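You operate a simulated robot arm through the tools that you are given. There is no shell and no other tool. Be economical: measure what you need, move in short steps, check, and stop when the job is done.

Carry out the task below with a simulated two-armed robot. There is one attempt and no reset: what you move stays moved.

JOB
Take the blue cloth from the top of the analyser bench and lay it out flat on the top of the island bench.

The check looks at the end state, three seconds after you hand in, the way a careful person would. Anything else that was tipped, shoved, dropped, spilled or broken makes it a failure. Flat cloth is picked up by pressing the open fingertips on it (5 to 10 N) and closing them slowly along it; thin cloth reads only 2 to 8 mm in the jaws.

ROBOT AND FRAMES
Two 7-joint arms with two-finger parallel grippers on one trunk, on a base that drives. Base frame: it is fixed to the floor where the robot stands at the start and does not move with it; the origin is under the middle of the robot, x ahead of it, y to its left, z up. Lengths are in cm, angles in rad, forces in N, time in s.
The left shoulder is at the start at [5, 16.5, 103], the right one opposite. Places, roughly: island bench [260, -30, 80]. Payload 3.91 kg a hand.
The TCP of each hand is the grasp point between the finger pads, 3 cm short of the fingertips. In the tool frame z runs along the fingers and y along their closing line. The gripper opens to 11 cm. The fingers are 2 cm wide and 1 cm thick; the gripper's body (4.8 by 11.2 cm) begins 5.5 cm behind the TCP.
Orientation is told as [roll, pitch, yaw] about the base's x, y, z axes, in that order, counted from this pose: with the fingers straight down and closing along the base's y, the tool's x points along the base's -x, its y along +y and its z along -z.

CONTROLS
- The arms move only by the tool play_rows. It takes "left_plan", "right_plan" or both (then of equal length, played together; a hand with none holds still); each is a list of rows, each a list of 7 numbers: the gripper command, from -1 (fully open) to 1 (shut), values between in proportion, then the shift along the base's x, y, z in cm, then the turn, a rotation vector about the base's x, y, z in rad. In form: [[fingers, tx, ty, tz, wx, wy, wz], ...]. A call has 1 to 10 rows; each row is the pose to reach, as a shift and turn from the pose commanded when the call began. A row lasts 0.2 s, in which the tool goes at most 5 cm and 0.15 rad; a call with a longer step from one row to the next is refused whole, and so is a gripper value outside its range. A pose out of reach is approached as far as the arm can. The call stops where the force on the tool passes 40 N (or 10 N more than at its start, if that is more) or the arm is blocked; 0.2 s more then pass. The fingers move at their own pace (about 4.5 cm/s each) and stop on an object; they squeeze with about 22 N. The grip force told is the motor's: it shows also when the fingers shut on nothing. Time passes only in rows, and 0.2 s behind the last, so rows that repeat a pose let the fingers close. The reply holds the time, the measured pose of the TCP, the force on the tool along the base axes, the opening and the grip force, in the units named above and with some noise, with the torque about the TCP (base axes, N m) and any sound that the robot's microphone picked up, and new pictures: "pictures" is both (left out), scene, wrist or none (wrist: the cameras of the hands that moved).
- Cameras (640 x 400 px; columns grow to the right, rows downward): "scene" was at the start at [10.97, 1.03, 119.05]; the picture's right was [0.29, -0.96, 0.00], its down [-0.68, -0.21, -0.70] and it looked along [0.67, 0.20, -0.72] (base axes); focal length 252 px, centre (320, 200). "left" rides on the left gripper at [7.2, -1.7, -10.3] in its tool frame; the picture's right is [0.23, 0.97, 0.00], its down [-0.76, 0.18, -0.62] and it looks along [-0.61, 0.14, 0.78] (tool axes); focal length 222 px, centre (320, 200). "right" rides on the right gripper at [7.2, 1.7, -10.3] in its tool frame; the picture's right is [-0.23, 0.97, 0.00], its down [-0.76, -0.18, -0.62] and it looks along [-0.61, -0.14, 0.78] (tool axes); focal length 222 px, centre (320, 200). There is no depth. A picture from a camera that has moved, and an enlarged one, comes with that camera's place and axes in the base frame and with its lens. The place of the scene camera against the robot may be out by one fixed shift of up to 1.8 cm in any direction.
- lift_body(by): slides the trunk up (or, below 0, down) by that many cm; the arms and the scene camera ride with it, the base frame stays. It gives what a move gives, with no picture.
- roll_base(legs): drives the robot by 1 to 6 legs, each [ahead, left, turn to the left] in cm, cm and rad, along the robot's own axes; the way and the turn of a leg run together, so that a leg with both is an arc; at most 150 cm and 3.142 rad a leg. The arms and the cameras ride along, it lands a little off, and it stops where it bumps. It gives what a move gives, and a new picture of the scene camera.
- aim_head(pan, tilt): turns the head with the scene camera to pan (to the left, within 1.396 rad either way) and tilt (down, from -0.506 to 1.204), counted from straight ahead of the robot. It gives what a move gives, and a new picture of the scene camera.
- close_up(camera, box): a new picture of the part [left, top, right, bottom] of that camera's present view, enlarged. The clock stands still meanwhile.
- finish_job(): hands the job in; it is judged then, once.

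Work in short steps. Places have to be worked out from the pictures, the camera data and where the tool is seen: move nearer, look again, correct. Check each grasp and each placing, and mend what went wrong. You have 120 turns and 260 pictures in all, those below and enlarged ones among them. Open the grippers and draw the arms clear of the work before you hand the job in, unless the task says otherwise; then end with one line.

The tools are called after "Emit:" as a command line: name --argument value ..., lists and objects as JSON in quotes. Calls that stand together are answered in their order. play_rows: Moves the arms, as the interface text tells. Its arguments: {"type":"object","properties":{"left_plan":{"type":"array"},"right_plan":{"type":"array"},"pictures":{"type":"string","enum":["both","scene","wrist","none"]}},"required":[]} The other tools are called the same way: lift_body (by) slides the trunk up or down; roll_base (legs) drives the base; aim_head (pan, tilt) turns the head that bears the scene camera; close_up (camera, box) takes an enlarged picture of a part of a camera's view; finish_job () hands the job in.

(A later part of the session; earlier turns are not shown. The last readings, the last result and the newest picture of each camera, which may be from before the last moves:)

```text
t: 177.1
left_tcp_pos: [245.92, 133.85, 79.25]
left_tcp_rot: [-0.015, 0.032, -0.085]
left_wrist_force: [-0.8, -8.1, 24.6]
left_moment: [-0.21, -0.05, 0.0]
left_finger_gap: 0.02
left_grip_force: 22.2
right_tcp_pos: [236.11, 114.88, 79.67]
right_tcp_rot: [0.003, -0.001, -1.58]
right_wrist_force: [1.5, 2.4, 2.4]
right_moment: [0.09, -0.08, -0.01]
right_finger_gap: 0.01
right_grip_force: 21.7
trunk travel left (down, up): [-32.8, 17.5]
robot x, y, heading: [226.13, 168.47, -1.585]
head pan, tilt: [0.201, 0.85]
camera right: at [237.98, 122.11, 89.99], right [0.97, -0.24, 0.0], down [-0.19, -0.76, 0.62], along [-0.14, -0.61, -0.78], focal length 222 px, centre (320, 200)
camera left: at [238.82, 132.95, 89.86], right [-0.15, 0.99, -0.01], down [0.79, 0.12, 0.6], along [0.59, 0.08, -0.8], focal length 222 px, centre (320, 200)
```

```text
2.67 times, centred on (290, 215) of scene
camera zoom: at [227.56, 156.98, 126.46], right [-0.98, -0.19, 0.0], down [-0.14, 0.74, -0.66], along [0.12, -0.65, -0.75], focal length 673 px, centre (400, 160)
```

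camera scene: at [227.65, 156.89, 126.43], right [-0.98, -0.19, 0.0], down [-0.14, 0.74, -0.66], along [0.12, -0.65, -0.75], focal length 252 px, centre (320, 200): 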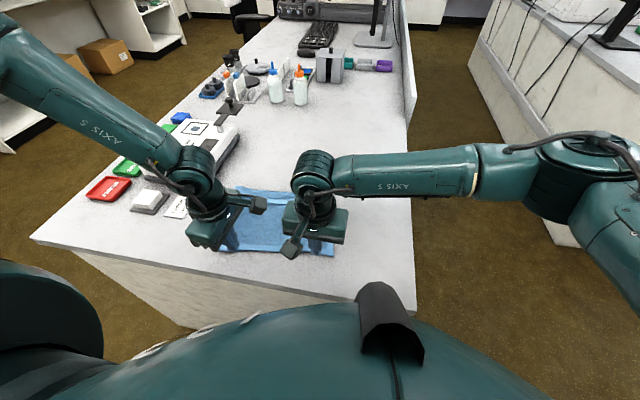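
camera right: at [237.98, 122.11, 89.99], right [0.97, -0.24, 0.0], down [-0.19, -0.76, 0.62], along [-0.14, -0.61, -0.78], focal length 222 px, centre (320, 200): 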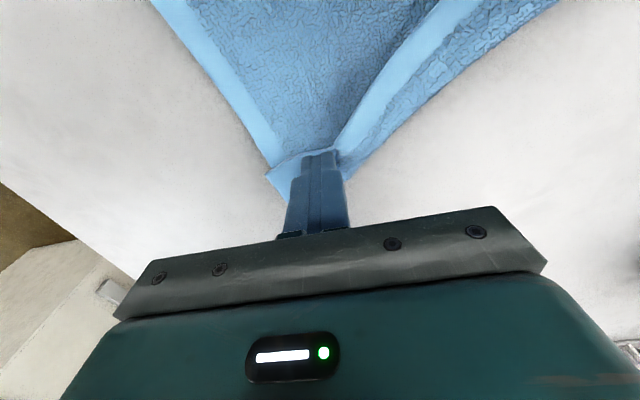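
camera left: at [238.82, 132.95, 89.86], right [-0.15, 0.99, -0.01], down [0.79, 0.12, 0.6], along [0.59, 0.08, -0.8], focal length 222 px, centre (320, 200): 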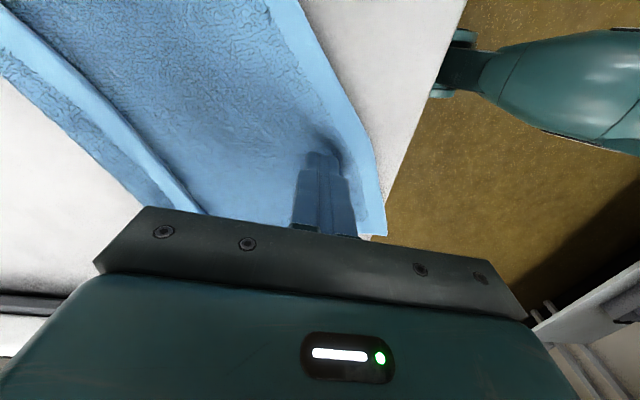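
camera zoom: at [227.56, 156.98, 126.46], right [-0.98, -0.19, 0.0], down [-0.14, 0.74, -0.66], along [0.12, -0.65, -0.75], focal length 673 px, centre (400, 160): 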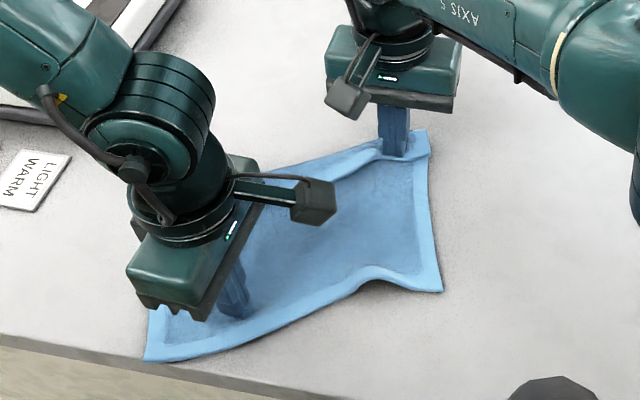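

Pinning the strip also pins the base, so that only rotates the cloth. I'll undo it by pushing the left back 4 cm, then lift both hands and look again. After that I'll lift the cloth just behind the strip and let gravity drop the strip open.

Emit:
play_rows --left_plan '[[1, 0, -1, 0.05, 0, 0, 0], [1, 0, -2, 0.05, 0, 0, 0], [1, 0, -3, 0.05, 0, 0, 0], [1, 0, -4, 0.05, 0, 0, 0], [1, 0, -4, 3, 0, 0, 0], [0.3, 3, -4, 7, 0, 0, 0], [0.3, 6, -4, 10, 0, 0, 0]]' --right_plan '[[1, 0, 0, 0, 0, 0, 0], [1, 0, 0, 0, 0, 0, 0], [1, 0, 0, 0, 0, 0, 0], [1, 0, 0, 0, 0, 0, 0], [1, 0, 0, 3, 0, 0, 0], [0.3, -3, 0, 7, 0, 0, 0], [0.3, -6, 0, 10, 0, 0, 0]]' --pictures "none"

Emit:
close_up --camera "scene" --box '[190, 140, 390, 290]'

Emit:
close_up --camera "left" --box '[0, 0, 640, 400]'

Emit:
close_up --camera "right" --box '[0, 0, 640, 400]'

```text
t: 178.7
left_tcp_pos: [252.28, 130.02, 89.19]
left_tcp_rot: [-0.008, 0.033, -0.084]
left_wrist_force: [0.4, 0.8, 0.5]
left_moment: [-0.03, -0.02, -0.03]
left_finger_gap: 3.86
left_grip_force: 0.1
right_tcp_pos: [230.17, 114.8, 89.16]
right_tcp_rot: [0.004, 0.0, -1.581]
right_wrist_force: [0.0, -0.2, -0.5]
right_moment: [-0.02, -0.03, 0.02]
right_finger_gap: 3.84
right_grip_force: 0.1
trunk travel left (down, up): [-32.8, 17.5]
robot x, y, heading: [225.91, 168.5, -1.584]
head pan, tilt: [0.201, 0.85]
```

```text
2.67 times, centred on (290, 215) of scene
camera zoom: at [227.62, 156.92, 126.42], right [-0.98, -0.19, 0.0], down [-0.14, 0.74, -0.66], along [0.12, -0.65, -0.75], focal length 673 px, centre (400, 160)
```

zoom: 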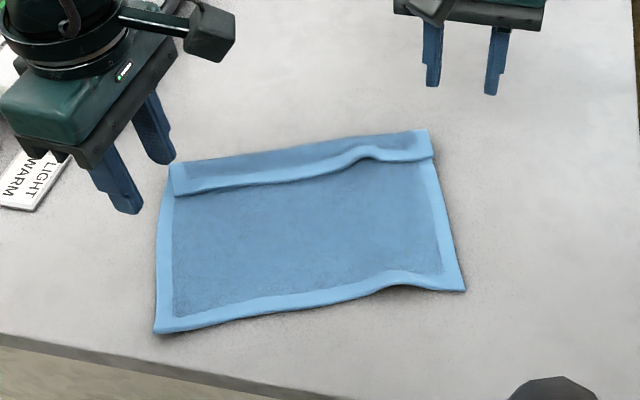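

```text
1.00 times, centred on (320, 200) of left
camera zoom: at [245.22, 129.16, 99.8], right [-0.14, 0.99, 0.0], down [0.79, 0.12, 0.6], along [0.59, 0.09, -0.8], focal length 222 px, centre (320, 200)
```

zoom: 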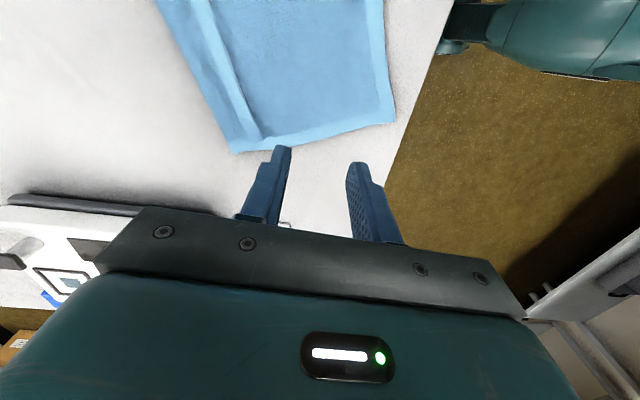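

```text
1.00 times, centred on (320, 200) of right
camera zoom: at [232.03, 122.03, 99.53], right [0.97, -0.24, 0.0], down [-0.19, -0.76, 0.62], along [-0.15, -0.61, -0.78], focal length 222 px, centre (320, 200)
```

zoom: 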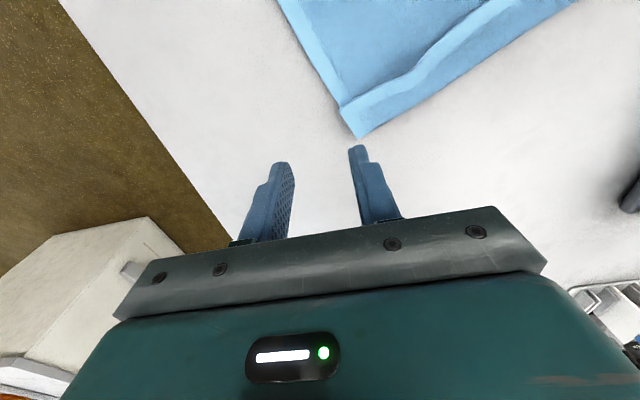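

The cloth is flat with an even folded strip. The fold runs from about (234, 111) to (257, 121), and the strip is about 4 cm wide. I'll grip the single layer just behind the strip with both hands: right at (234.8, 119.5), left at (252.5, 127.3).

Emit:
play_rows --left_plan '[[0.3, 0.2, -1.5, -2, 0, 0, 0], [0.3, 0.2, -2.7, -5, 0, 0, 0], [0.3, 0.2, -2.7, -8.2, 0, 0, 0], [0.3, 0.2, -2.7, -9.3, 0, 0, 0], [0.3, 0.2, -2.7, -9.7, 0, 0, 0], [0.3, 0.2, -2.7, -9.85, 0, 0, 0]]' --right_plan '[[0.3, 2.5, 2.5, -2, 0, 0, 0], [0.3, 4.6, 4.7, -5, 0, 0, 0], [0.3, 4.6, 4.7, -8.2, 0, 0, 0], [0.3, 4.6, 4.7, -9.3, 0, 0, 0], [0.3, 4.6, 4.7, -9.7, 0, 0, 0], [0.3, 4.6, 4.7, -9.82, 0, 0, 0]]' --pictures "wrist"

```text
t: 180.1
left_tcp_pos: [252.05, 127.14, 79.42]
left_tcp_rot: [-0.014, 0.031, -0.085]
left_wrist_force: [0.9, -1.3, 2.9]
left_moment: [0.04, 0.01, -0.03]
left_finger_gap: 3.87
left_grip_force: 0.0
right_tcp_pos: [234.78, 119.51, 79.77]
right_tcp_rot: [0.003, -0.002, -1.58]
right_wrist_force: [0.5, 0.0, 0.1]
right_moment: [0.0, 0.0, 0.0]
right_finger_gap: 3.83
right_grip_force: 0.1
trunk travel left (down, up): [-32.8, 17.5]
robot x, y, heading: [225.85, 168.83, -1.586]
head pan, tilt: [0.201, 0.85]
camera right: at [236.57, 126.74, 90.05], right [0.97, -0.24, 0.0], down [-0.19, -0.76, 0.62], along [-0.15, -0.61, -0.78], focal length 222 px, centre (320, 200)
camera left: at [245.08, 126.31, 89.99], right [-0.15, 0.99, 0.0], down [0.79, 0.12, 0.6], along [0.59, 0.08, -0.8], focal length 222 px, centre (320, 200)
```

right: 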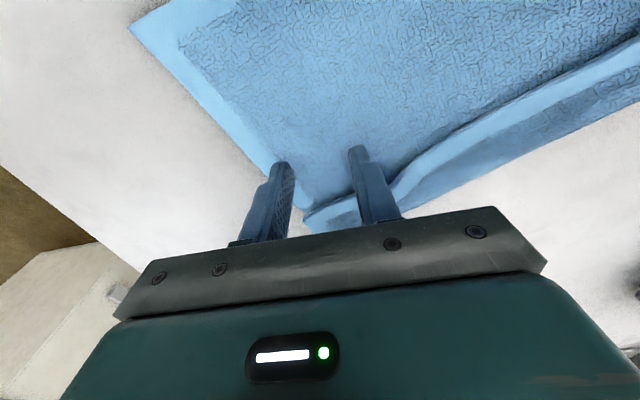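
left: 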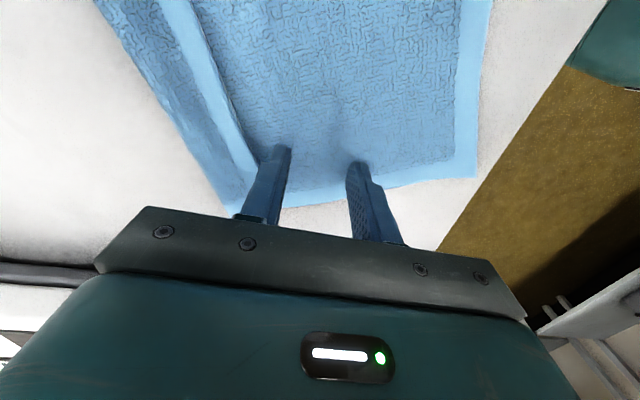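

The positions are good, though the right's outer finger is near the cloth's side edge. I'll shift it +0.8 in x, press both to about 6 N and close slowly.

Emit:
play_rows --left_plan '[[0.3, 0, 0, 0, 0, 0, 0], [0.3, 0, 0, -0.02, 0, 0, 0], [0.3, 0, 0, -0.03, 0, 0, 0], [0.4, 0, 0, -0.03, 0, 0, 0], [0.5, 0, 0, -0.03, 0, 0, 0], [0.6, 0, 0, -0.03, 0, 0, 0], [0.7, 0, 0, -0.03, 0, 0, 0], [0.8, 0, 0, -0.03, 0, 0, 0], [0.9, 0, 0, -0.03, 0, 0, 0], [1, 0, 0, -0.03, 0, 0, 0]]' --right_plan '[[0.3, 0.8, 0, 0, 0, 0, 0], [0.3, 0.8, 0, -0.3, 0, 0, 0], [0.3, 0.8, 0, -0.45, 0, 0, 0], [0.4, 0.8, 0, -0.47, 0, 0, 0], [0.5, 0.8, 0, -0.47, 0, 0, 0], [0.6, 0.8, 0, -0.47, 0, 0, 0], [0.7, 0.8, 0, -0.47, 0, 0, 0], [0.8, 0.8, 0, -0.47, 0, 0, 0], [0.9, 0.8, 0, -0.47, 0, 0, 0], [1, 0.8, 0, -0.47, 0, 0, 0]]' --pictures "none"

Emit:
play_rows --left_plan '[[1, 0, 0, 0, 0, 0, 0], [1, 0, 0, 1.5, 0, 0, 0], [1, 0, 0, 3, 0, 0, 0], [1, 0, 0, 5, 0, 0, 0], [1, 0, 0, 7, 0, 0, 0], [1, 0, 0, 9, 0, 0, 0], [1, 0, 0, 11, 0, 0, 0]]' --right_plan '[[1, 0, 0, 0, 0, 0, 0], [1, 0, 0, 1.5, 0, 0, 0], [1, 0, 0, 3, 0, 0, 0], [1, 0, 0, 5, 0, 0, 0], [1, 0, 0, 7, 0, 0, 0], [1, 0, 0, 9, 0, 0, 0], [1, 0, 0, 11, 0, 0, 0]]' --pictures "wrist"

Emit:
close_up --camera "scene" --box '[190, 120, 390, 270]'

```text
t: 182.3
left_tcp_pos: [252.05, 127.28, 79.32]
left_tcp_rot: [-0.014, 0.032, -0.084]
left_wrist_force: [-5.8, -2.7, 7.2]
left_moment: [-0.09, 0.19, 0.0]
left_finger_gap: 0.48
left_grip_force: 21.9
right_tcp_pos: [235.68, 119.56, 79.38]
right_tcp_rot: [0.005, -0.002, -1.579]
right_wrist_force: [6.0, 2.4, 8.1]
right_moment: [0.07, -0.18, 0.08]
right_finger_gap: 0.45
right_grip_force: 22.1
trunk travel left (down, up): [-32.8, 17.5]
robot x, y, heading: [225.88, 168.7, -1.581]
head pan, tilt: [0.201, 0.85]
```

```text
t: 183.9
left_tcp_pos: [251.86, 127.26, 90.33]
left_tcp_rot: [-0.01, 0.033, -0.086]
left_wrist_force: [-4.1, -2.6, 0.3]
left_moment: [-0.07, 0.12, 0.01]
left_finger_gap: 0.46
left_grip_force: 21.6
right_tcp_pos: [235.64, 119.55, 90.22]
right_tcp_rot: [0.005, -0.002, -1.582]
right_wrist_force: [5.1, 2.4, 1.1]
right_moment: [0.06, -0.14, 0.02]
right_finger_gap: 0.42
right_grip_force: 22.3
trunk travel left (down, up): [-32.8, 17.5]
robot x, y, heading: [225.82, 168.65, -1.582]
head pan, tilt: [0.201, 0.85]
camera right: at [237.38, 126.72, 100.63], right [0.97, -0.24, 0.0], down [-0.19, -0.76, 0.62], along [-0.15, -0.61, -0.78], focal length 222 px, centre (320, 200)
camera left: at [244.88, 126.38, 100.91], right [-0.15, 0.99, 0.0], down [0.79, 0.12, 0.6], along [0.59, 0.09, -0.8], focal length 222 px, centre (320, 200)
```

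right: 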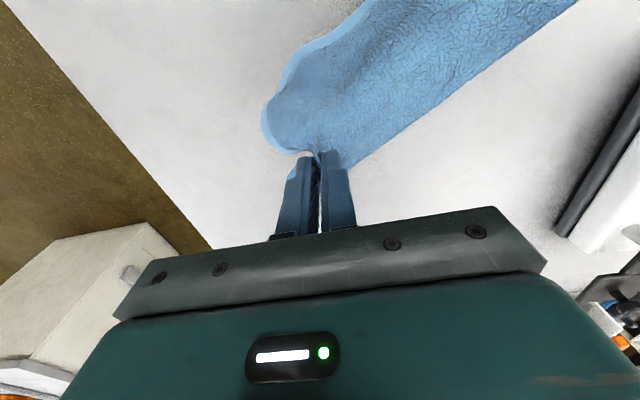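
left: 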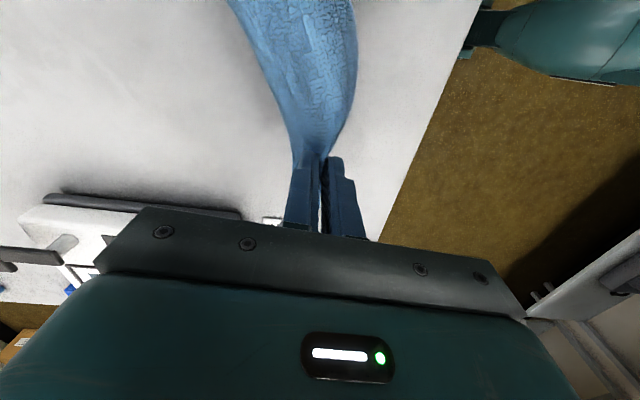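

```text
2.67 times, centred on (290, 195) of scene
camera zoom: at [227.64, 156.9, 126.43], right [-0.98, -0.19, 0.0], down [-0.14, 0.74, -0.66], along [0.12, -0.65, -0.75], focal length 673 px, centre (400, 213)
```

zoom: 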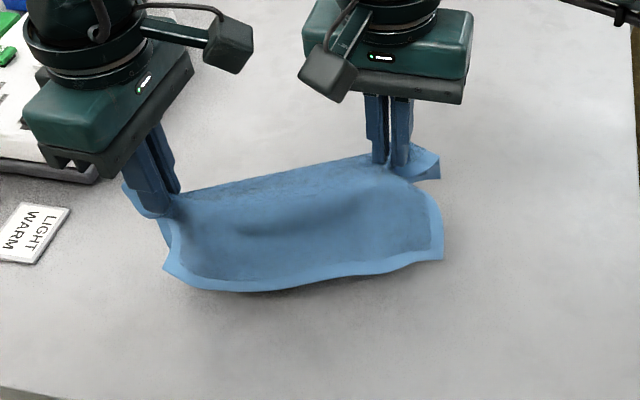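

Lifted: the near part drapes towards the robot and the far strip hangs behind. I'll carry it forward 6.5 cm with a small shake, so the strip drops open and I have room to draw it back.

Emit:
play_rows --left_plan '[[1, 0, -2, 1, 0, 0, 0], [1, 0, -4, 2, 0, 0, 0], [1, 0, -6.5, 2, 0, 0, 0], [1, 0, -4.5, 2, 0, 0, 0], [1, 0, -6.5, 2, 0, 0, 0], [1, 0, -4.5, 2, 0, 0, 0], [1, 0, -6.5, 2, 0, 0, 0], [1, 0, -6.5, 2, 0, 0, 0]]' --right_plan '[[1, 0, -2, 1, 0, 0, 0], [1, 0, -4, 2, 0, 0, 0], [1, 0, -6.5, 2, 0, 0, 0], [1, 0, -4.5, 2, 0, 0, 0], [1, 0, -6.5, 2, 0, 0, 0], [1, 0, -4.5, 2, 0, 0, 0], [1, 0, -6.5, 2, 0, 0, 0], [1, 0, -6.5, 2, 0, 0, 0]]' --pictures "wrist"

Emit:
close_up --camera "scene" --box '[190, 100, 390, 250]'

```text
t: 185.7
left_tcp_pos: [252.1, 120.72, 92.33]
left_tcp_rot: [-0.01, 0.032, -0.086]
left_wrist_force: [-5.7, -3.4, 1.1]
left_moment: [-0.08, 0.14, 0.01]
left_finger_gap: 0.47
left_grip_force: 22.5
right_tcp_pos: [235.61, 113.09, 92.3]
right_tcp_rot: [0.004, -0.001, -1.583]
right_wrist_force: [5.2, 2.9, -0.5]
right_moment: [0.08, -0.16, 0.05]
right_finger_gap: 0.43
right_grip_force: 22.1
trunk travel left (down, up): [-32.8, 17.5]
robot x, y, heading: [226.11, 169.01, -1.582]
head pan, tilt: [0.201, 0.85]
camera right: at [237.45, 120.32, 102.58], right [0.97, -0.24, 0.0], down [-0.19, -0.76, 0.62], along [-0.15, -0.61, -0.78], focal length 222 px, centre (320, 200)
camera left: at [245.05, 119.91, 102.9], right [-0.15, 0.99, 0.0], down [0.79, 0.12, 0.6], along [0.59, 0.08, -0.8], focal length 222 px, centre (320, 200)
```

right: 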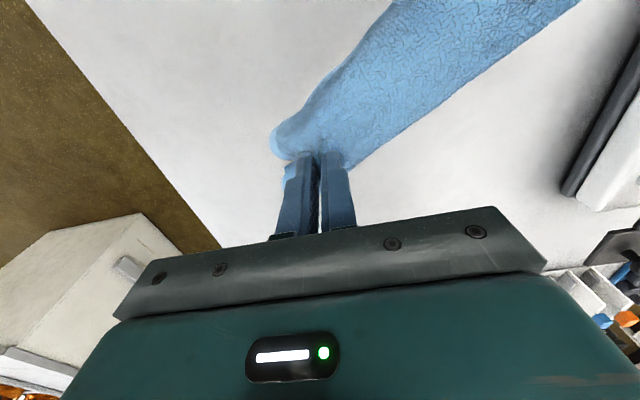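
left: 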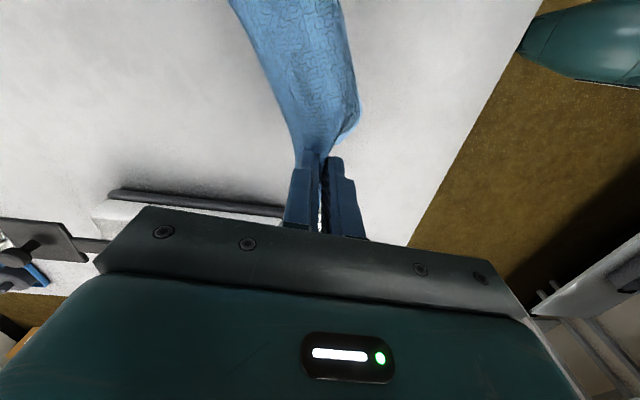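

```text
2.67 times, centred on (290, 175) of scene
camera zoom: at [227.63, 156.88, 126.43], right [-0.98, -0.19, 0.0], down [-0.14, 0.74, -0.66], along [0.12, -0.65, -0.75], focal length 673 px, centre (400, 267)
```

zoom: 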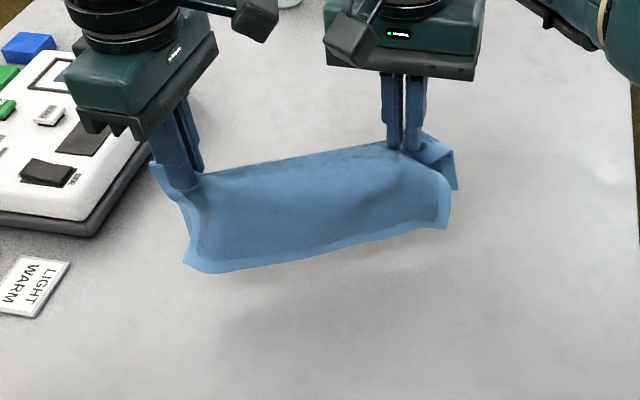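

I can't see the strip directly. I'll set the cloth down so both panels land outward: back up in the air, go forward while lowering so the near panel trails towards the robot, then move back slightly while finishing the descent so the far strip lies away.

Emit:
play_rows --left_plan '[[1, 0, 3.3, 0, 0, 0, 0], [1, 0, 6.6, 0, 0, 0, 0], [1, 0, 10, 0, 0, 0, 0], [1, 0, 8, -1.5, 0, 0, 0], [1, 0, 6, -3, 0, 0, 0], [1, 0, 4, -4.2, 0, 0, 0], [1, 0, 3, -5, 0, 0, 0], [1, 0, 4.5, -7, 0, 0, 0], [1, 0, 6.5, -9, 0, 0, 0], [1, 0, 8.5, -11, 0, 0, 0]]' --right_plan '[[1, 0, 4.2, 0, 0, 0, 0], [1, 0, 8.4, 0, 0, 0, 0], [1, 0, 12.5, 0, 0, 0, 0], [1, 0, 10.5, -1.5, 0, 0, 0], [1, 0, 8.5, -3, 0, 0, 0], [1, 0, 6.5, -4.2, 0, 0, 0], [1, 0, 5, -5, 0, 0, 0], [1, 0, 6.5, -7, 0, 0, 0], [1, 0, 8.5, -9, 0, 0, 0], [1, 0, 10.5, -11, 0, 0, 0]]' --pictures "none"

Emit:
close_up --camera "scene" --box '[190, 130, 390, 280]'

```text
t: 187.9
left_tcp_pos: [252.0, 129.12, 81.06]
left_tcp_rot: [-0.01, 0.031, -0.084]
left_wrist_force: [-1.2, -0.5, -0.2]
left_moment: [-0.01, 0.06, 0.01]
left_finger_gap: 0.48
left_grip_force: 22.4
right_tcp_pos: [235.46, 123.44, 81.32]
right_tcp_rot: [0.003, -0.003, -1.582]
right_wrist_force: [0.7, 0.7, 0.5]
right_moment: [0.0, -0.04, 0.08]
right_finger_gap: 0.44
right_grip_force: 21.4
trunk travel left (down, up): [-32.8, 17.5]
robot x, y, heading: [225.72, 168.69, -1.585]
head pan, tilt: [0.201, 0.85]
```

```text
2.67 times, centred on (290, 205) of scene
camera zoom: at [227.65, 156.87, 126.43], right [-0.98, -0.19, 0.0], down [-0.14, 0.74, -0.66], along [0.12, -0.65, -0.75], focal length 673 px, centre (400, 187)
```

zoom: 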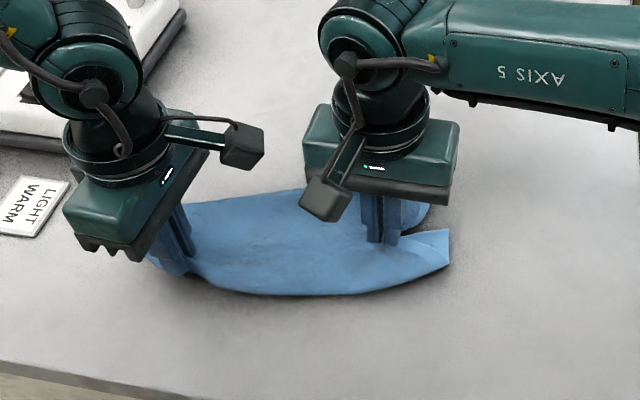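

The far strip now lies away from the hands with no doubled band visible. I'll lower the last bit, open slowly, lift away and look.

Emit:
play_rows --left_plan '[[1, 0, 0.8, -1, 0, 0, 0], [1, 0, 1.2, -1.6, 0, 0, 0], [0.8, 0, 1.2, -1.65, 0, 0, 0], [0.6, 0, 1.2, -1.65, 0, 0, 0], [0.4, 0, 1.2, -1.65, 0, 0, 0], [0.2, 0, 1.2, -1.6, 0, 0, 0], [0.2, 0, 1.2, 0, 0, 0, 0], [0.2, 0, 1.2, 4, 0, 0, 0], [0.2, 4, 1.2, 7, 0, 0, 0], [0.2, 8, 1.2, 9, 0, 0, 0]]' --right_plan '[[1, 0, 0.8, -1.2, 0, 0, 0], [1, 0, 1.2, -1.9, 0, 0, 0], [0.8, 0, 1.2, -1.95, 0, 0, 0], [0.6, 0, 1.2, -1.95, 0, 0, 0], [0.4, 0, 1.2, -1.95, 0, 0, 0], [0.2, 0, 1.2, -1.9, 0, 0, 0], [0.2, 0, 1.2, 0, 0, 0, 0], [0.2, 0, 1.2, 4, 0, 0, 0], [0.2, -4, 1.2, 7, 0, 0, 0], [0.2, -8, 1.2, 9, 0, 0, 0]]' --pictures "none"

Emit:
close_up --camera "scene" --box '[190, 130, 390, 280]'

```text
t: 190.1
left_tcp_pos: [260.19, 130.3, 90.58]
left_tcp_rot: [-0.01, 0.032, -0.085]
left_wrist_force: [-0.4, 0.0, 0.4]
left_moment: [-0.01, -0.02, 0.01]
left_finger_gap: 4.39
left_grip_force: 0.0
right_tcp_pos: [227.23, 124.67, 90.2]
right_tcp_rot: [0.002, -0.002, -1.579]
right_wrist_force: [0.5, -0.8, -0.7]
right_moment: [0.03, -0.01, 0.01]
right_finger_gap: 4.41
right_grip_force: 0.1
trunk travel left (down, up): [-32.8, 17.5]
robot x, y, heading: [225.86, 168.69, -1.58]
head pan, tilt: [0.201, 0.85]
```

```text
2.67 times, centred on (290, 205) of scene
camera zoom: at [227.63, 156.9, 126.43], right [-0.98, -0.19, 0.0], down [-0.14, 0.74, -0.66], along [0.12, -0.65, -0.75], focal length 673 px, centre (400, 187)
```

zoom: 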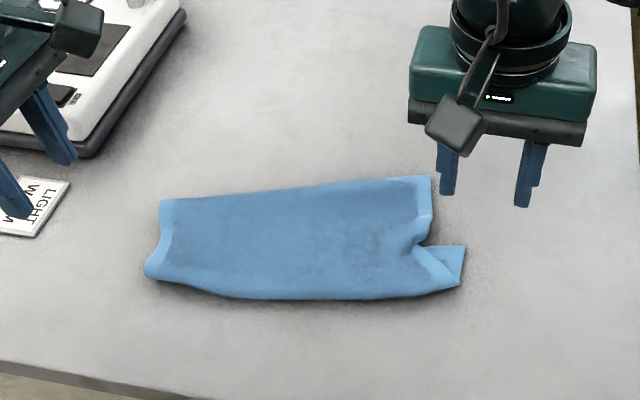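

The strip's flap is now folded under at the far side and the near panel is tucked under too. My plan is to grip the far corners (double layers are fine), lift so everything below falls open, and draw it over the table's end again to get a flat sheet. Then I'll turn it round by regripping the clean near hem. First, the far corners.

Emit:
play_rows --left_plan '[[0.3, -1, -2, 0, 0, 0, 0], [0.3, -2.5, -4, 0, 0, 0, 0], [0.3, -4.2, -5.7, -3, 0, 0, 0], [0.3, -4.2, -5.7, -7, 0, 0, 0], [0.3, -4.2, -5.7, -10, 0, 0, 0], [0.3, -4.2, -5.7, -10.8, 0, 0, 0]]' --right_plan '[[0.3, 2, -3, 0, 0, 0, 0], [0.3, 5, -6, 0, 0, 0, 0], [0.3, 8.3, -8, -2, 0, 0, 0], [0.3, 8.3, -8, -6, 0, 0, 0], [0.3, 8.3, -8, -9.5, 0, 0, 0], [0.3, 8.3, -8, -10.4, 0, 0, 0]]' --pictures "wrist"

```text
t: 191.5
left_tcp_pos: [255.74, 124.79, 79.61]
left_tcp_rot: [-0.011, 0.031, -0.084]
left_wrist_force: [-1.0, 0.0, 4.8]
left_moment: [-0.14, 0.11, -0.05]
left_finger_gap: 3.9
left_grip_force: 0.5
right_tcp_pos: [235.62, 116.54, 79.91]
right_tcp_rot: [0.004, -0.003, -1.578]
right_wrist_force: [0.7, -0.2, 0.6]
right_moment: [-0.02, 0.02, 0.01]
right_finger_gap: 3.84
right_grip_force: 0.7
trunk travel left (down, up): [-32.8, 17.5]
robot x, y, heading: [225.82, 168.64, -1.586]
head pan, tilt: [0.201, 0.85]
camera right: at [237.51, 123.84, 90.18], right [0.97, -0.24, 0.0], down [-0.19, -0.76, 0.62], along [-0.14, -0.61, -0.78], focal length 222 px, centre (320, 200)
camera left: at [248.81, 123.94, 90.16], right [-0.15, 0.99, -0.01], down [0.79, 0.12, 0.6], along [0.59, 0.08, -0.8], focal length 222 px, centre (320, 200)
```

right: 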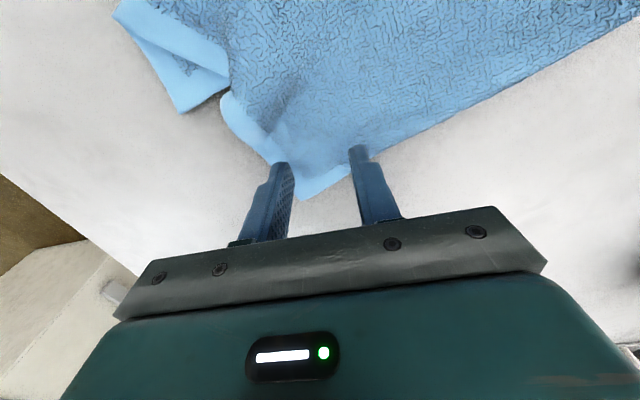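
left: 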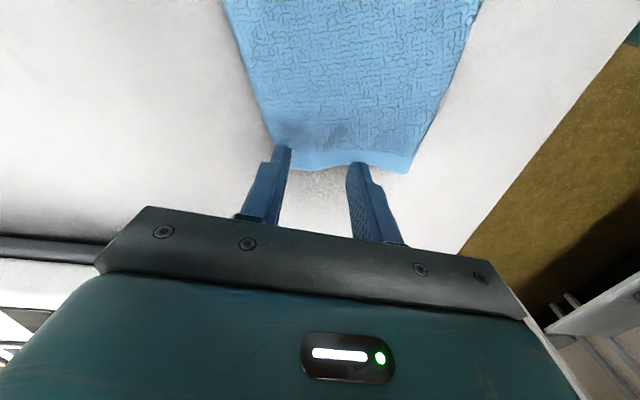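

The left fingers just reach the cloth's left edge and the right ones straddle the corner. I'll shift the left −2 in x and the right +1.2 in x and +1 in y, then press and close.

Emit:
play_rows --left_plan '[[0.3, 0, 0, 2, 0, 0, 0], [0.3, -2, 0, 2, 0, 0, 0], [0.3, -2, 0, 0.2, 0, 0, 0], [0.3, -2, 0, 0, 0, 0, 0], [0.45, -2, 0, -0.05, 0, 0, 0], [0.6, -2, 0, -0.05, 0, 0, 0], [0.75, -2, 0, -0.05, 0, 0, 0], [0.9, -2, 0, -0.05, 0, 0, 0], [1, -2, 0, -0.05, 0, 0, 0], [1, -2, 0, -0.05, 0, 0, 0]]' --right_plan '[[0.3, 0, 0, 1.5, 0, 0, 0], [0.3, 1.2, 1, 1.5, 0, 0, 0], [0.3, 1.2, 1, 0, 0, 0, 0], [0.3, 1.2, 1, -0.3, 0, 0, 0], [0.45, 1.2, 1, -0.42, 0, 0, 0], [0.6, 1.2, 1, -0.42, 0, 0, 0], [0.75, 1.2, 1, -0.42, 0, 0, 0], [0.9, 1.2, 1, -0.42, 0, 0, 0], [1, 1.2, 1, -0.42, 0, 0, 0], [1, 1.2, 1, -0.42, 0, 0, 0]]' --pictures "none"

```text
t: 193.7
left_tcp_pos: [253.77, 124.59, 79.61]
left_tcp_rot: [-0.015, 0.032, -0.085]
left_wrist_force: [-5.2, -3.9, 15.1]
left_moment: [-0.17, 0.22, -0.08]
left_finger_gap: 0.84
left_grip_force: 22.2
right_tcp_pos: [237.1, 117.66, 79.45]
right_tcp_rot: [0.006, -0.002, -1.58]
right_wrist_force: [7.2, 2.1, 2.4]
right_moment: [0.03, -0.19, 0.03]
right_finger_gap: 0.37
right_grip_force: 22.0
trunk travel left (down, up): [-32.8, 17.5]
robot x, y, heading: [225.87, 168.39, -1.578]
head pan, tilt: [0.201, 0.85]
```

The right holds a single layer (0.37) and the left a double (0.84). I'll lift with the trunk and back the base off so the sheet hangs in front of the table's end.

Emit:
lift_body --by 15

Emit:
roll_base --legs '[[-12, 0, 0]]'

Emit:
close_up --camera "scene" --box '[170, 100, 390, 260]'

```text
t: 195.5
left_tcp_pos: [253.94, 124.59, 94.31]
left_tcp_rot: [-0.011, 0.032, -0.086]
left_wrist_force: [-1.2, -0.9, 0.0]
left_moment: [-0.01, 0.05, 0.0]
left_finger_gap: 0.77
left_grip_force: 21.6
right_tcp_pos: [237.03, 117.56, 94.45]
right_tcp_rot: [0.004, -0.003, -1.581]
right_wrist_force: [1.4, 1.2, -0.2]
right_moment: [0.03, -0.03, -0.04]
right_finger_gap: 0.36
right_grip_force: 22.0
trunk travel left (down, up): [-47.8, 2.5]
robot x, y, heading: [226.4, 168.42, -1.581]
head pan, tilt: [0.201, 0.85]
```

```text
t: 196.7
left_tcp_pos: [254.15, 137.02, 94.43]
left_tcp_rot: [-0.011, 0.032, -0.082]
left_wrist_force: [-2.3, -0.2, -1.1]
left_moment: [-0.07, 0.09, 0.02]
left_finger_gap: 0.77
left_grip_force: 22.2
right_tcp_pos: [237.21, 129.84, 94.47]
right_tcp_rot: [0.003, -0.001, -1.58]
right_wrist_force: [0.5, 0.7, -0.1]
right_moment: [0.0, -0.02, -0.01]
right_finger_gap: 0.36
right_grip_force: 21.8
trunk travel left (down, up): [-47.8, 2.5]
robot x, y, heading: [226.08, 180.85, -1.584]
head pan, tilt: [0.201, 0.85]
camera scene: at [227.8, 169.22, 141.44], right [-0.98, -0.19, 0.0], down [-0.14, 0.74, -0.66], along [0.12, -0.65, -0.75], focal length 252 px, centre (320, 200)
```

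scene: 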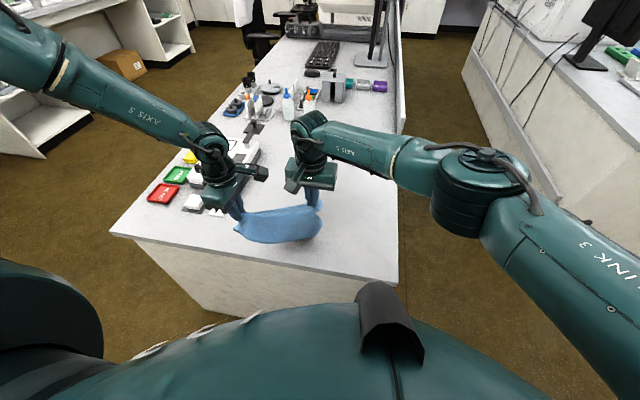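

```text
2.50 times, centred on (280, 180) of scene
camera zoom: at [227.8, 169.22, 141.44], right [-0.98, -0.19, 0.0], down [-0.14, 0.74, -0.66], along [0.12, -0.65, -0.75], focal length 631 px, centre (420, 250)
```

zoom: 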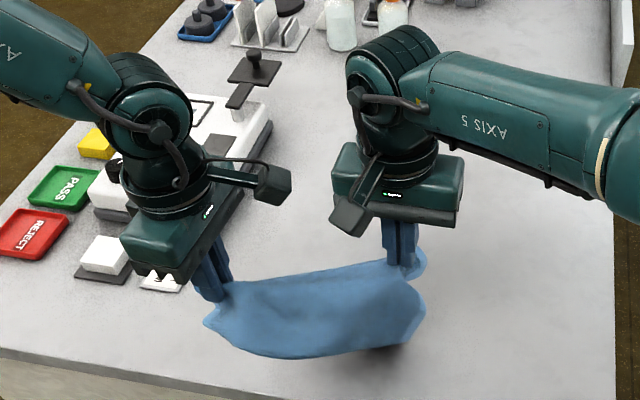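

I'll unskew the held edge (right +7 in y), raise the trunk 2.5, and back off further so the sheet hangs clear beyond the table's end.

Emit:
play_rows --right_plan '[[1, 0, 2.4, 0, 0, 0, 0], [1, 0, 4.8, 0, 0, 0, 0], [1, 0, 7, 0, 0, 0, 0]]' --pictures "none"

Emit:
lift_body --by 2.5

Emit:
roll_base --legs '[[-15, 0, 0]]'

Emit:
close_up --camera "left" --box '[0, 0, 640, 400]'

Emit:
close_up --camera "right" --box '[0, 0, 640, 400]'

```text
t: 197.5
left_tcp_pos: [254.13, 136.97, 94.4]
left_tcp_rot: [-0.011, 0.029, -0.08]
left_wrist_force: [-0.2, -0.7, -1.3]
left_moment: [0.02, -0.01, -0.02]
left_finger_gap: 0.74
left_grip_force: 21.9
right_tcp_pos: [237.14, 136.85, 94.47]
right_tcp_rot: [0.003, -0.003, -1.582]
right_wrist_force: [-0.8, -0.7, -0.5]
right_moment: [-0.03, -0.01, 0.02]
right_finger_gap: 0.32
right_grip_force: 21.9
trunk travel left (down, up): [-47.8, 2.5]
robot x, y, heading: [225.95, 181.0, -1.582]
head pan, tilt: [0.201, 0.85]
```

```text
t: 198.2
left_tcp_pos: [254.21, 136.98, 96.94]
left_tcp_rot: [-0.011, 0.032, -0.083]
left_wrist_force: [0.5, 0.6, -0.6]
left_moment: [0.0, -0.02, -0.01]
left_finger_gap: 0.75
left_grip_force: 22.4
right_tcp_pos: [237.18, 136.73, 96.95]
right_tcp_rot: [0.003, -0.001, -1.579]
right_wrist_force: [0.6, -0.9, -0.5]
right_moment: [0.02, -0.02, 0.0]
right_finger_gap: 0.36
right_grip_force: 22.3
trunk travel left (down, up): [-50.3, 0.0]
robot x, y, heading: [226.1, 181.15, -1.579]
head pan, tilt: [0.201, 0.85]
```

```text
t: 199.6
left_tcp_pos: [254.16, 151.99, 96.99]
left_tcp_rot: [-0.01, 0.032, -0.081]
left_wrist_force: [0.6, -0.2, -0.3]
left_moment: [0.02, 0.01, -0.01]
left_finger_gap: 0.76
left_grip_force: 22.4
right_tcp_pos: [237.3, 151.88, 97.0]
right_tcp_rot: [0.003, -0.001, -1.58]
right_wrist_force: [0.4, 0.6, 0.5]
right_moment: [-0.04, 0.04, 0.0]
right_finger_gap: 0.35
right_grip_force: 22.1
trunk travel left (down, up): [-50.3, 0.0]
robot x, y, heading: [226.39, 196.19, -1.581]
head pan, tilt: [0.201, 0.85]
camera scene: at [227.96, 184.28, 143.94], right [-0.98, -0.19, 0.0], down [-0.14, 0.74, -0.66], along [0.12, -0.65, -0.75], focal length 252 px, centre (320, 200)
```

scene: 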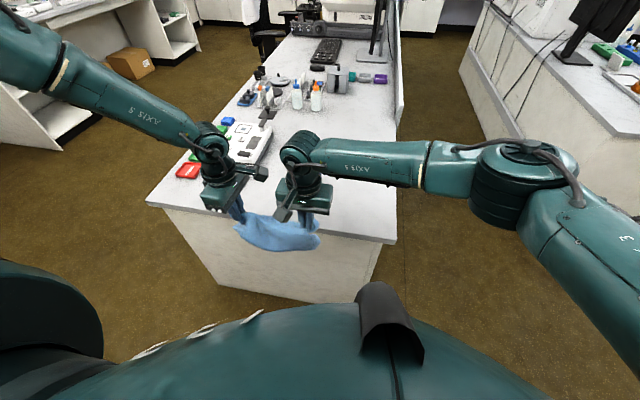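

```text
1.00 times, centred on (320, 200) of left
camera zoom: at [247.24, 151.15, 107.52], right [-0.15, 0.99, 0.0], down [0.79, 0.12, 0.6], along [0.59, 0.08, -0.8], focal length 222 px, centre (320, 200)
```

zoom: 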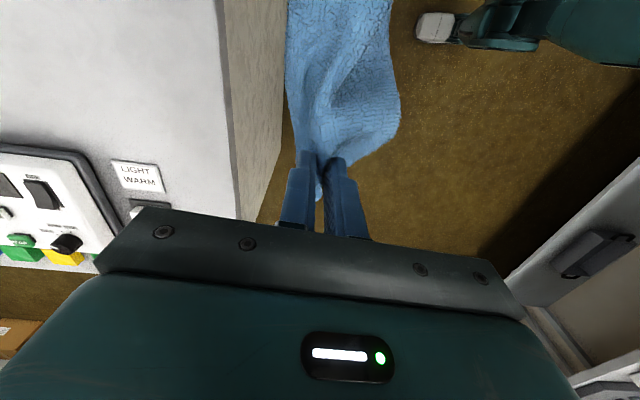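

```text
1.00 times, centred on (320, 200) of right
camera zoom: at [239.16, 159.16, 107.32], right [0.97, -0.24, 0.0], down [-0.19, -0.76, 0.62], along [-0.14, -0.61, -0.78], focal length 222 px, centre (320, 200)
```

zoom: 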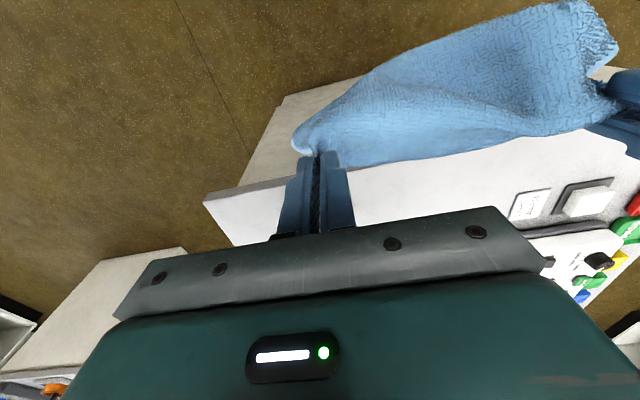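

The left pinched two panels, so this hold isn't useful, but the cloth hangs free in open space here. I'll release the left, raise the right (single layer near its corner) so the cloth hangs by that corner, and turn the left hand sideways again to catch the neighbouring corner, this time gripping it shallowly.

Emit:
play_rows --left_plan '[[0.4, 0, 0, 0, 0, 0, 0], [0.0, 0, 0, 0, 0, 0, 0], [0.0, 0, 0, 0, 0, 0, 0], [0.0, 4, 0, 0, 0, 0.1, 0], [0.0, 8, 0, 1, 0, 0.24, 0], [0.0, 12, 0, 2, 0, 0.38, 0], [0.0, 14, 0, 3, 0, 0.52, 0], [0.0, 14, 0, 4, 0, 0.66, 0], [0.0, 14, 0, 5, 0, 0.8, 0], [0.0, 14, 0, 5, 0, 0.92, 0]]' --right_plan '[[1, 0, 0, 0, 0, 0, 0], [1, 0, 0, 0, 0, 0, 0], [1, 0, 0, 0, 0, 0, 0], [1, 0, 0, 2, 0, 0, 0], [1, 0, 0, 5, 0, 0, 0], [1, 0, 0, 8, 0, 0, 0], [1, 0, 0, 11, 0, 0, 0], [1, 0, 0, 14, 0, 0, 0], [1, 0, 0, 17, 0, 0, 0], [1, 0, 0, 20, 0, 0, 0]]' --pictures "none"

Emit:
close_up --camera "scene" --box '[180, 130, 380, 290]'

Emit:
close_up --camera "right" --box '[200, 0, 500, 190]'

Emit:
close_up --camera "left" --box '[0, 0, 640, 400]'

```text
t: 201.8
left_tcp_pos: [268.11, 152.15, 101.92]
left_tcp_rot: [-0.111, 0.887, -0.133]
left_wrist_force: [0.7, 0.4, 0.0]
left_moment: [0.03, 0.01, 0.02]
left_finger_gap: 5.49
left_grip_force: 0.0
left hand out of reach, approached as far as the arm can: row 10
right_tcp_pos: [237.16, 152.03, 117.28]
right_tcp_rot: [0.004, -0.001, -1.58]
right_wrist_force: [-0.1, -0.2, 0.4]
right_moment: [0.0, 0.04, 0.03]
right_finger_gap: 0.34
right_grip_force: 21.6
trunk travel left (down, up): [-50.3, 0.0]
robot x, y, heading: [225.94, 196.15, -1.582]
head pan, tilt: [0.201, 0.85]
```

```text
2.50 times, centred on (280, 210) of scene
camera zoom: at [227.95, 184.22, 143.93], right [-0.98, -0.19, 0.0], down [-0.14, 0.74, -0.66], along [0.12, -0.65, -0.75], focal length 631 px, centre (420, 175)
```

zoom: 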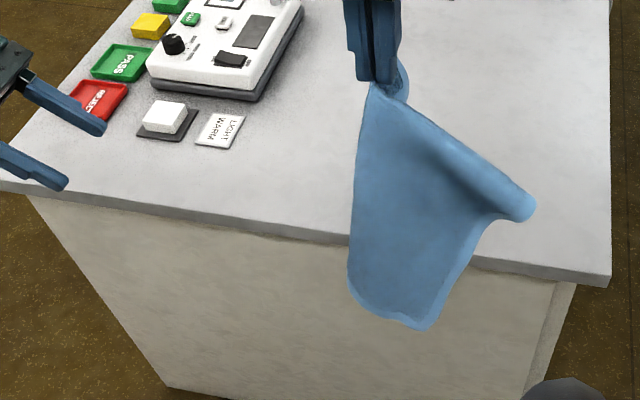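

```text
2.11 times, centred on (350, 95) of right
camera zoom: at [238.98, 159.35, 127.57], right [0.97, -0.24, 0.0], down [-0.19, -0.76, 0.62], along [-0.14, -0.61, -0.78], focal length 468 px, centre (257, 421)
```

zoom: 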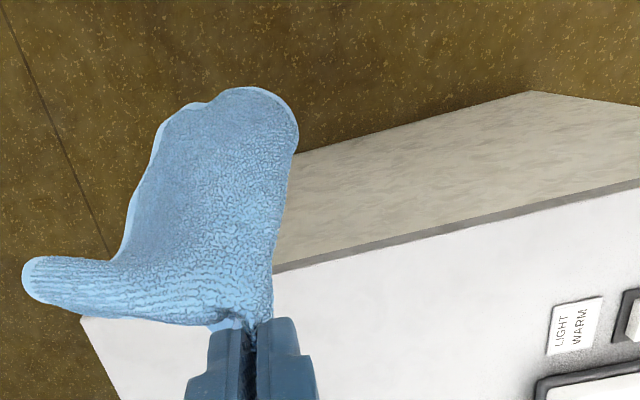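

```text
1.00 times, centred on (320, 200) of left
camera zoom: at [271.57, 151.27, 114.28], right [-0.1, 0.99, 0.11], down [0.97, 0.12, -0.21], along [-0.22, 0.08, -0.97], focal length 222 px, centre (320, 200)
```

zoom: 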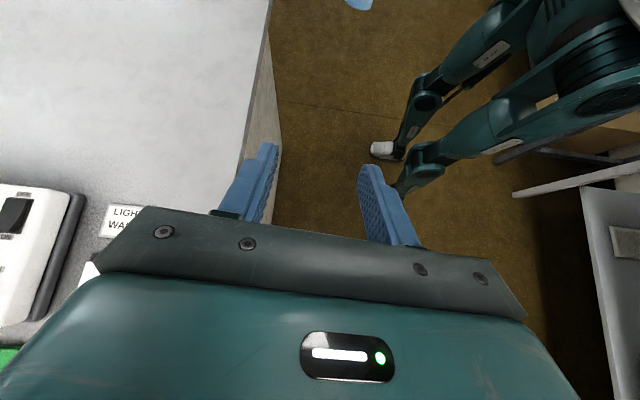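

The cloth hangs from its corner but the wanted hem faces away. I'll bring the left hand nearer to look from its side, and turn the right wrist about the vertical by 0.9 rad to bring the hem side round.

Emit:
play_rows --left_plan '[[0.27, -3, 0, 0, 0, 0.05, 0], [0.27, -6, 0, 0, 0, 0.1, 0], [0.27, -9, 0, 0, 0, 0.12, 0], [0.27, -12, 0, 0, 0, 0.12, 0], [0.27, -14, 0, 0, 0, 0.12, 0], [0.27, -14, 0, 0, 0, 0.12, 0], [0.27, -14, 0, 0, 0, 0.12, 0]]' --right_plan '[[1, 0, 0, 0.5, 0, 0, 0.14], [1, 0, 0, 1, 0, 0, 0.28], [1, 0, 0, 1.5, 0, 0, 0.42], [1, 0, 0, 1.5, 0, 0, 0.56], [1, 0, 0, 1.5, 0, 0, 0.7], [1, 0, 0, 1.5, 0, 0, 0.84], [1, 0, 0, 1.5, 0, 0, 0.95]]' --pictures "wrist"

Emit:
close_up --camera "scene" --box '[180, 130, 380, 290]'

```text
t: 203.4
left_tcp_pos: [254.2, 152.04, 101.89]
left_tcp_rot: [-0.138, 1.006, -0.154]
left_wrist_force: [-0.6, -0.5, -0.6]
left_moment: [0.03, -0.02, -0.01]
left_finger_gap: 4.02
left_grip_force: 0.0
right_tcp_pos: [237.3, 152.0, 118.58]
right_tcp_rot: [0.001, -0.003, -0.628]
right_wrist_force: [-0.1, -0.4, -0.6]
right_moment: [0.0, 0.03, -0.04]
right_finger_gap: 0.31
right_grip_force: 22.1
trunk travel left (down, up): [-50.3, 0.0]
robot x, y, heading: [226.28, 195.8, -1.581]
head pan, tilt: [0.201, 0.85]
camera right: at [232.38, 157.51, 128.88], right [0.76, 0.65, 0.0], down [0.51, -0.59, 0.62], along [0.41, -0.47, -0.78], focal length 222 px, centre (320, 200)
camera left: at [259.06, 151.17, 113.63], right [-0.08, 0.99, 0.12], down [0.94, 0.12, -0.33], along [-0.34, 0.09, -0.94], focal length 222 px, centre (320, 200)
```

right: 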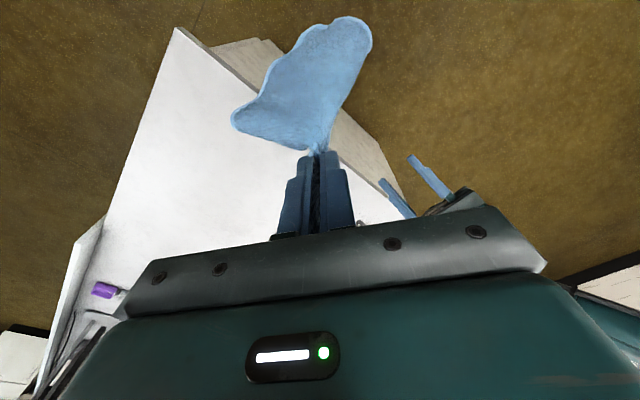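
left: 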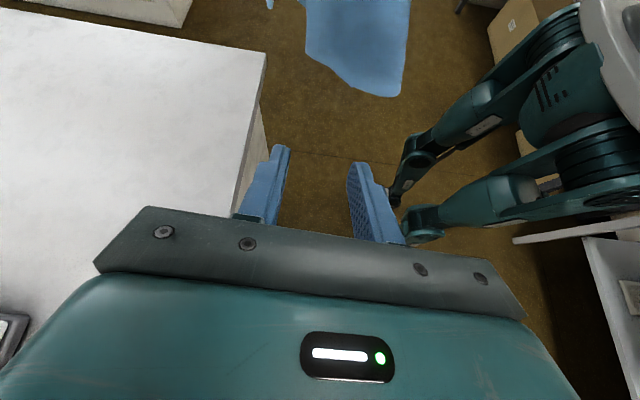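

```text
2.50 times, centred on (280, 210) of scene
camera zoom: at [227.94, 184.18, 143.93], right [-0.98, -0.19, 0.0], down [-0.14, 0.74, -0.66], along [0.12, -0.65, -0.75], focal length 631 px, centre (420, 175)
```

zoom: 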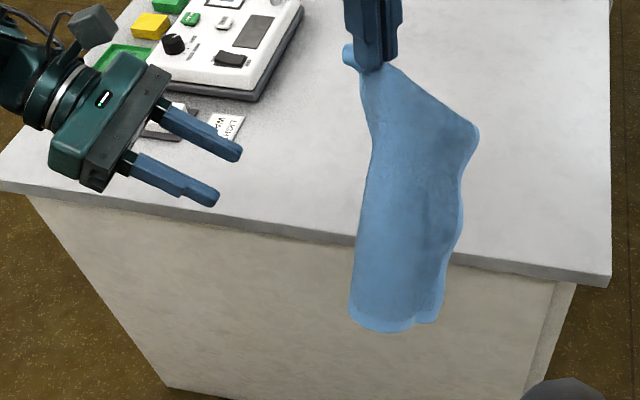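

A free corner X shows clearly at about (238.6, 160, 94.6), 22 cm from the hold and nearest to the robot. I'll bring the left fingers around it with a shallow insertion and check before closing.

Emit:
play_rows --left_plan '[[0.0, 0, 2.5, -0.5, 0, 0, 0], [0.0, 0, 5, -1, 0, 0, 0], [0.0, -2, 7, -2, 0, 0, 0], [0.0, -5, 7, -2.5, 0, 0, 0], [0.0, -8, 7, -2.5, 0, 0, 0], [0.0, -10, 7, -2.5, 0, 0, 0], [0.0, -10, 7, -2.5, 0, 0, 0]]' --right_plan '[[1, 0, 0, 0.7, 0, 0, 0], [1, 0, 0, 1.4, 0, 0, 0], [1, 0, 0, 2, 0, 0, 0], [1, 0, 0, 2.5, 0, 0, 0], [1, 0, 0, 2.5, 0, 0, 0], [1, 0, 0, 2.5, 0, 0, 0], [1, 0, 0, 2.5, 0, 0, 0]]' --pictures "none"

Emit:
close_up --camera "scene" --box '[180, 130, 380, 290]'

Emit:
close_up --camera "left" --box '[160, 0, 480, 240]'

```text
t: 205.0
left_tcp_pos: [244.38, 158.72, 99.54]
left_tcp_rot: [-0.139, 1.006, -0.151]
left_wrist_force: [0.4, 0.5, 0.1]
left_moment: [0.0, 0.0, 0.02]
left_finger_gap: 5.47
left_grip_force: 0.0
right_tcp_pos: [237.3, 151.96, 121.05]
right_tcp_rot: [0.002, -0.002, -0.631]
right_wrist_force: [-0.8, -0.6, 0.2]
right_moment: [0.01, -0.04, -0.02]
right_finger_gap: 0.34
right_grip_force: 22.2
trunk travel left (down, up): [-50.3, 0.0]
robot x, y, heading: [226.54, 196.16, -1.583]
head pan, tilt: [0.201, 0.85]
```

```text
2.50 times, centred on (280, 210) of scene
camera zoom: at [228.0, 184.21, 143.93], right [-0.98, -0.19, 0.0], down [-0.14, 0.74, -0.66], along [0.12, -0.65, -0.75], focal length 631 px, centre (420, 175)
```

zoom: 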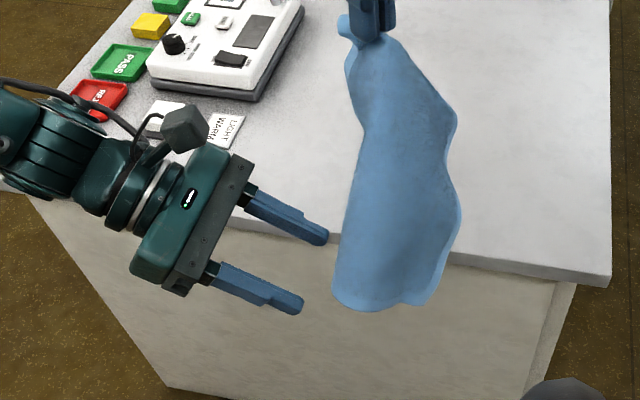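

```text
1.67 times, centred on (320, 120) of left
camera zoom: at [249.34, 157.89, 111.08], right [-0.09, 0.99, 0.12], down [0.94, 0.12, -0.33], along [-0.34, 0.09, -0.94], focal length 370 px, centre (320, 333)
```

zoom: 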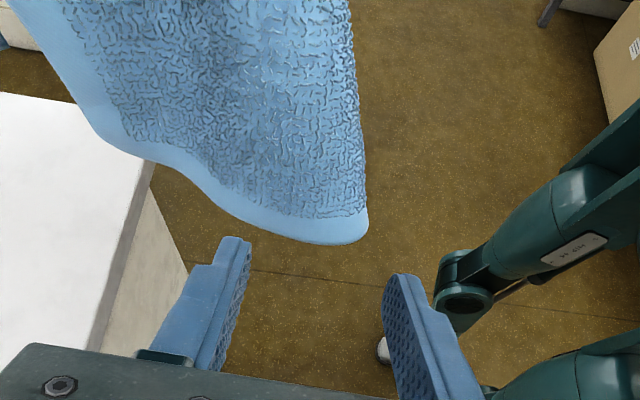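

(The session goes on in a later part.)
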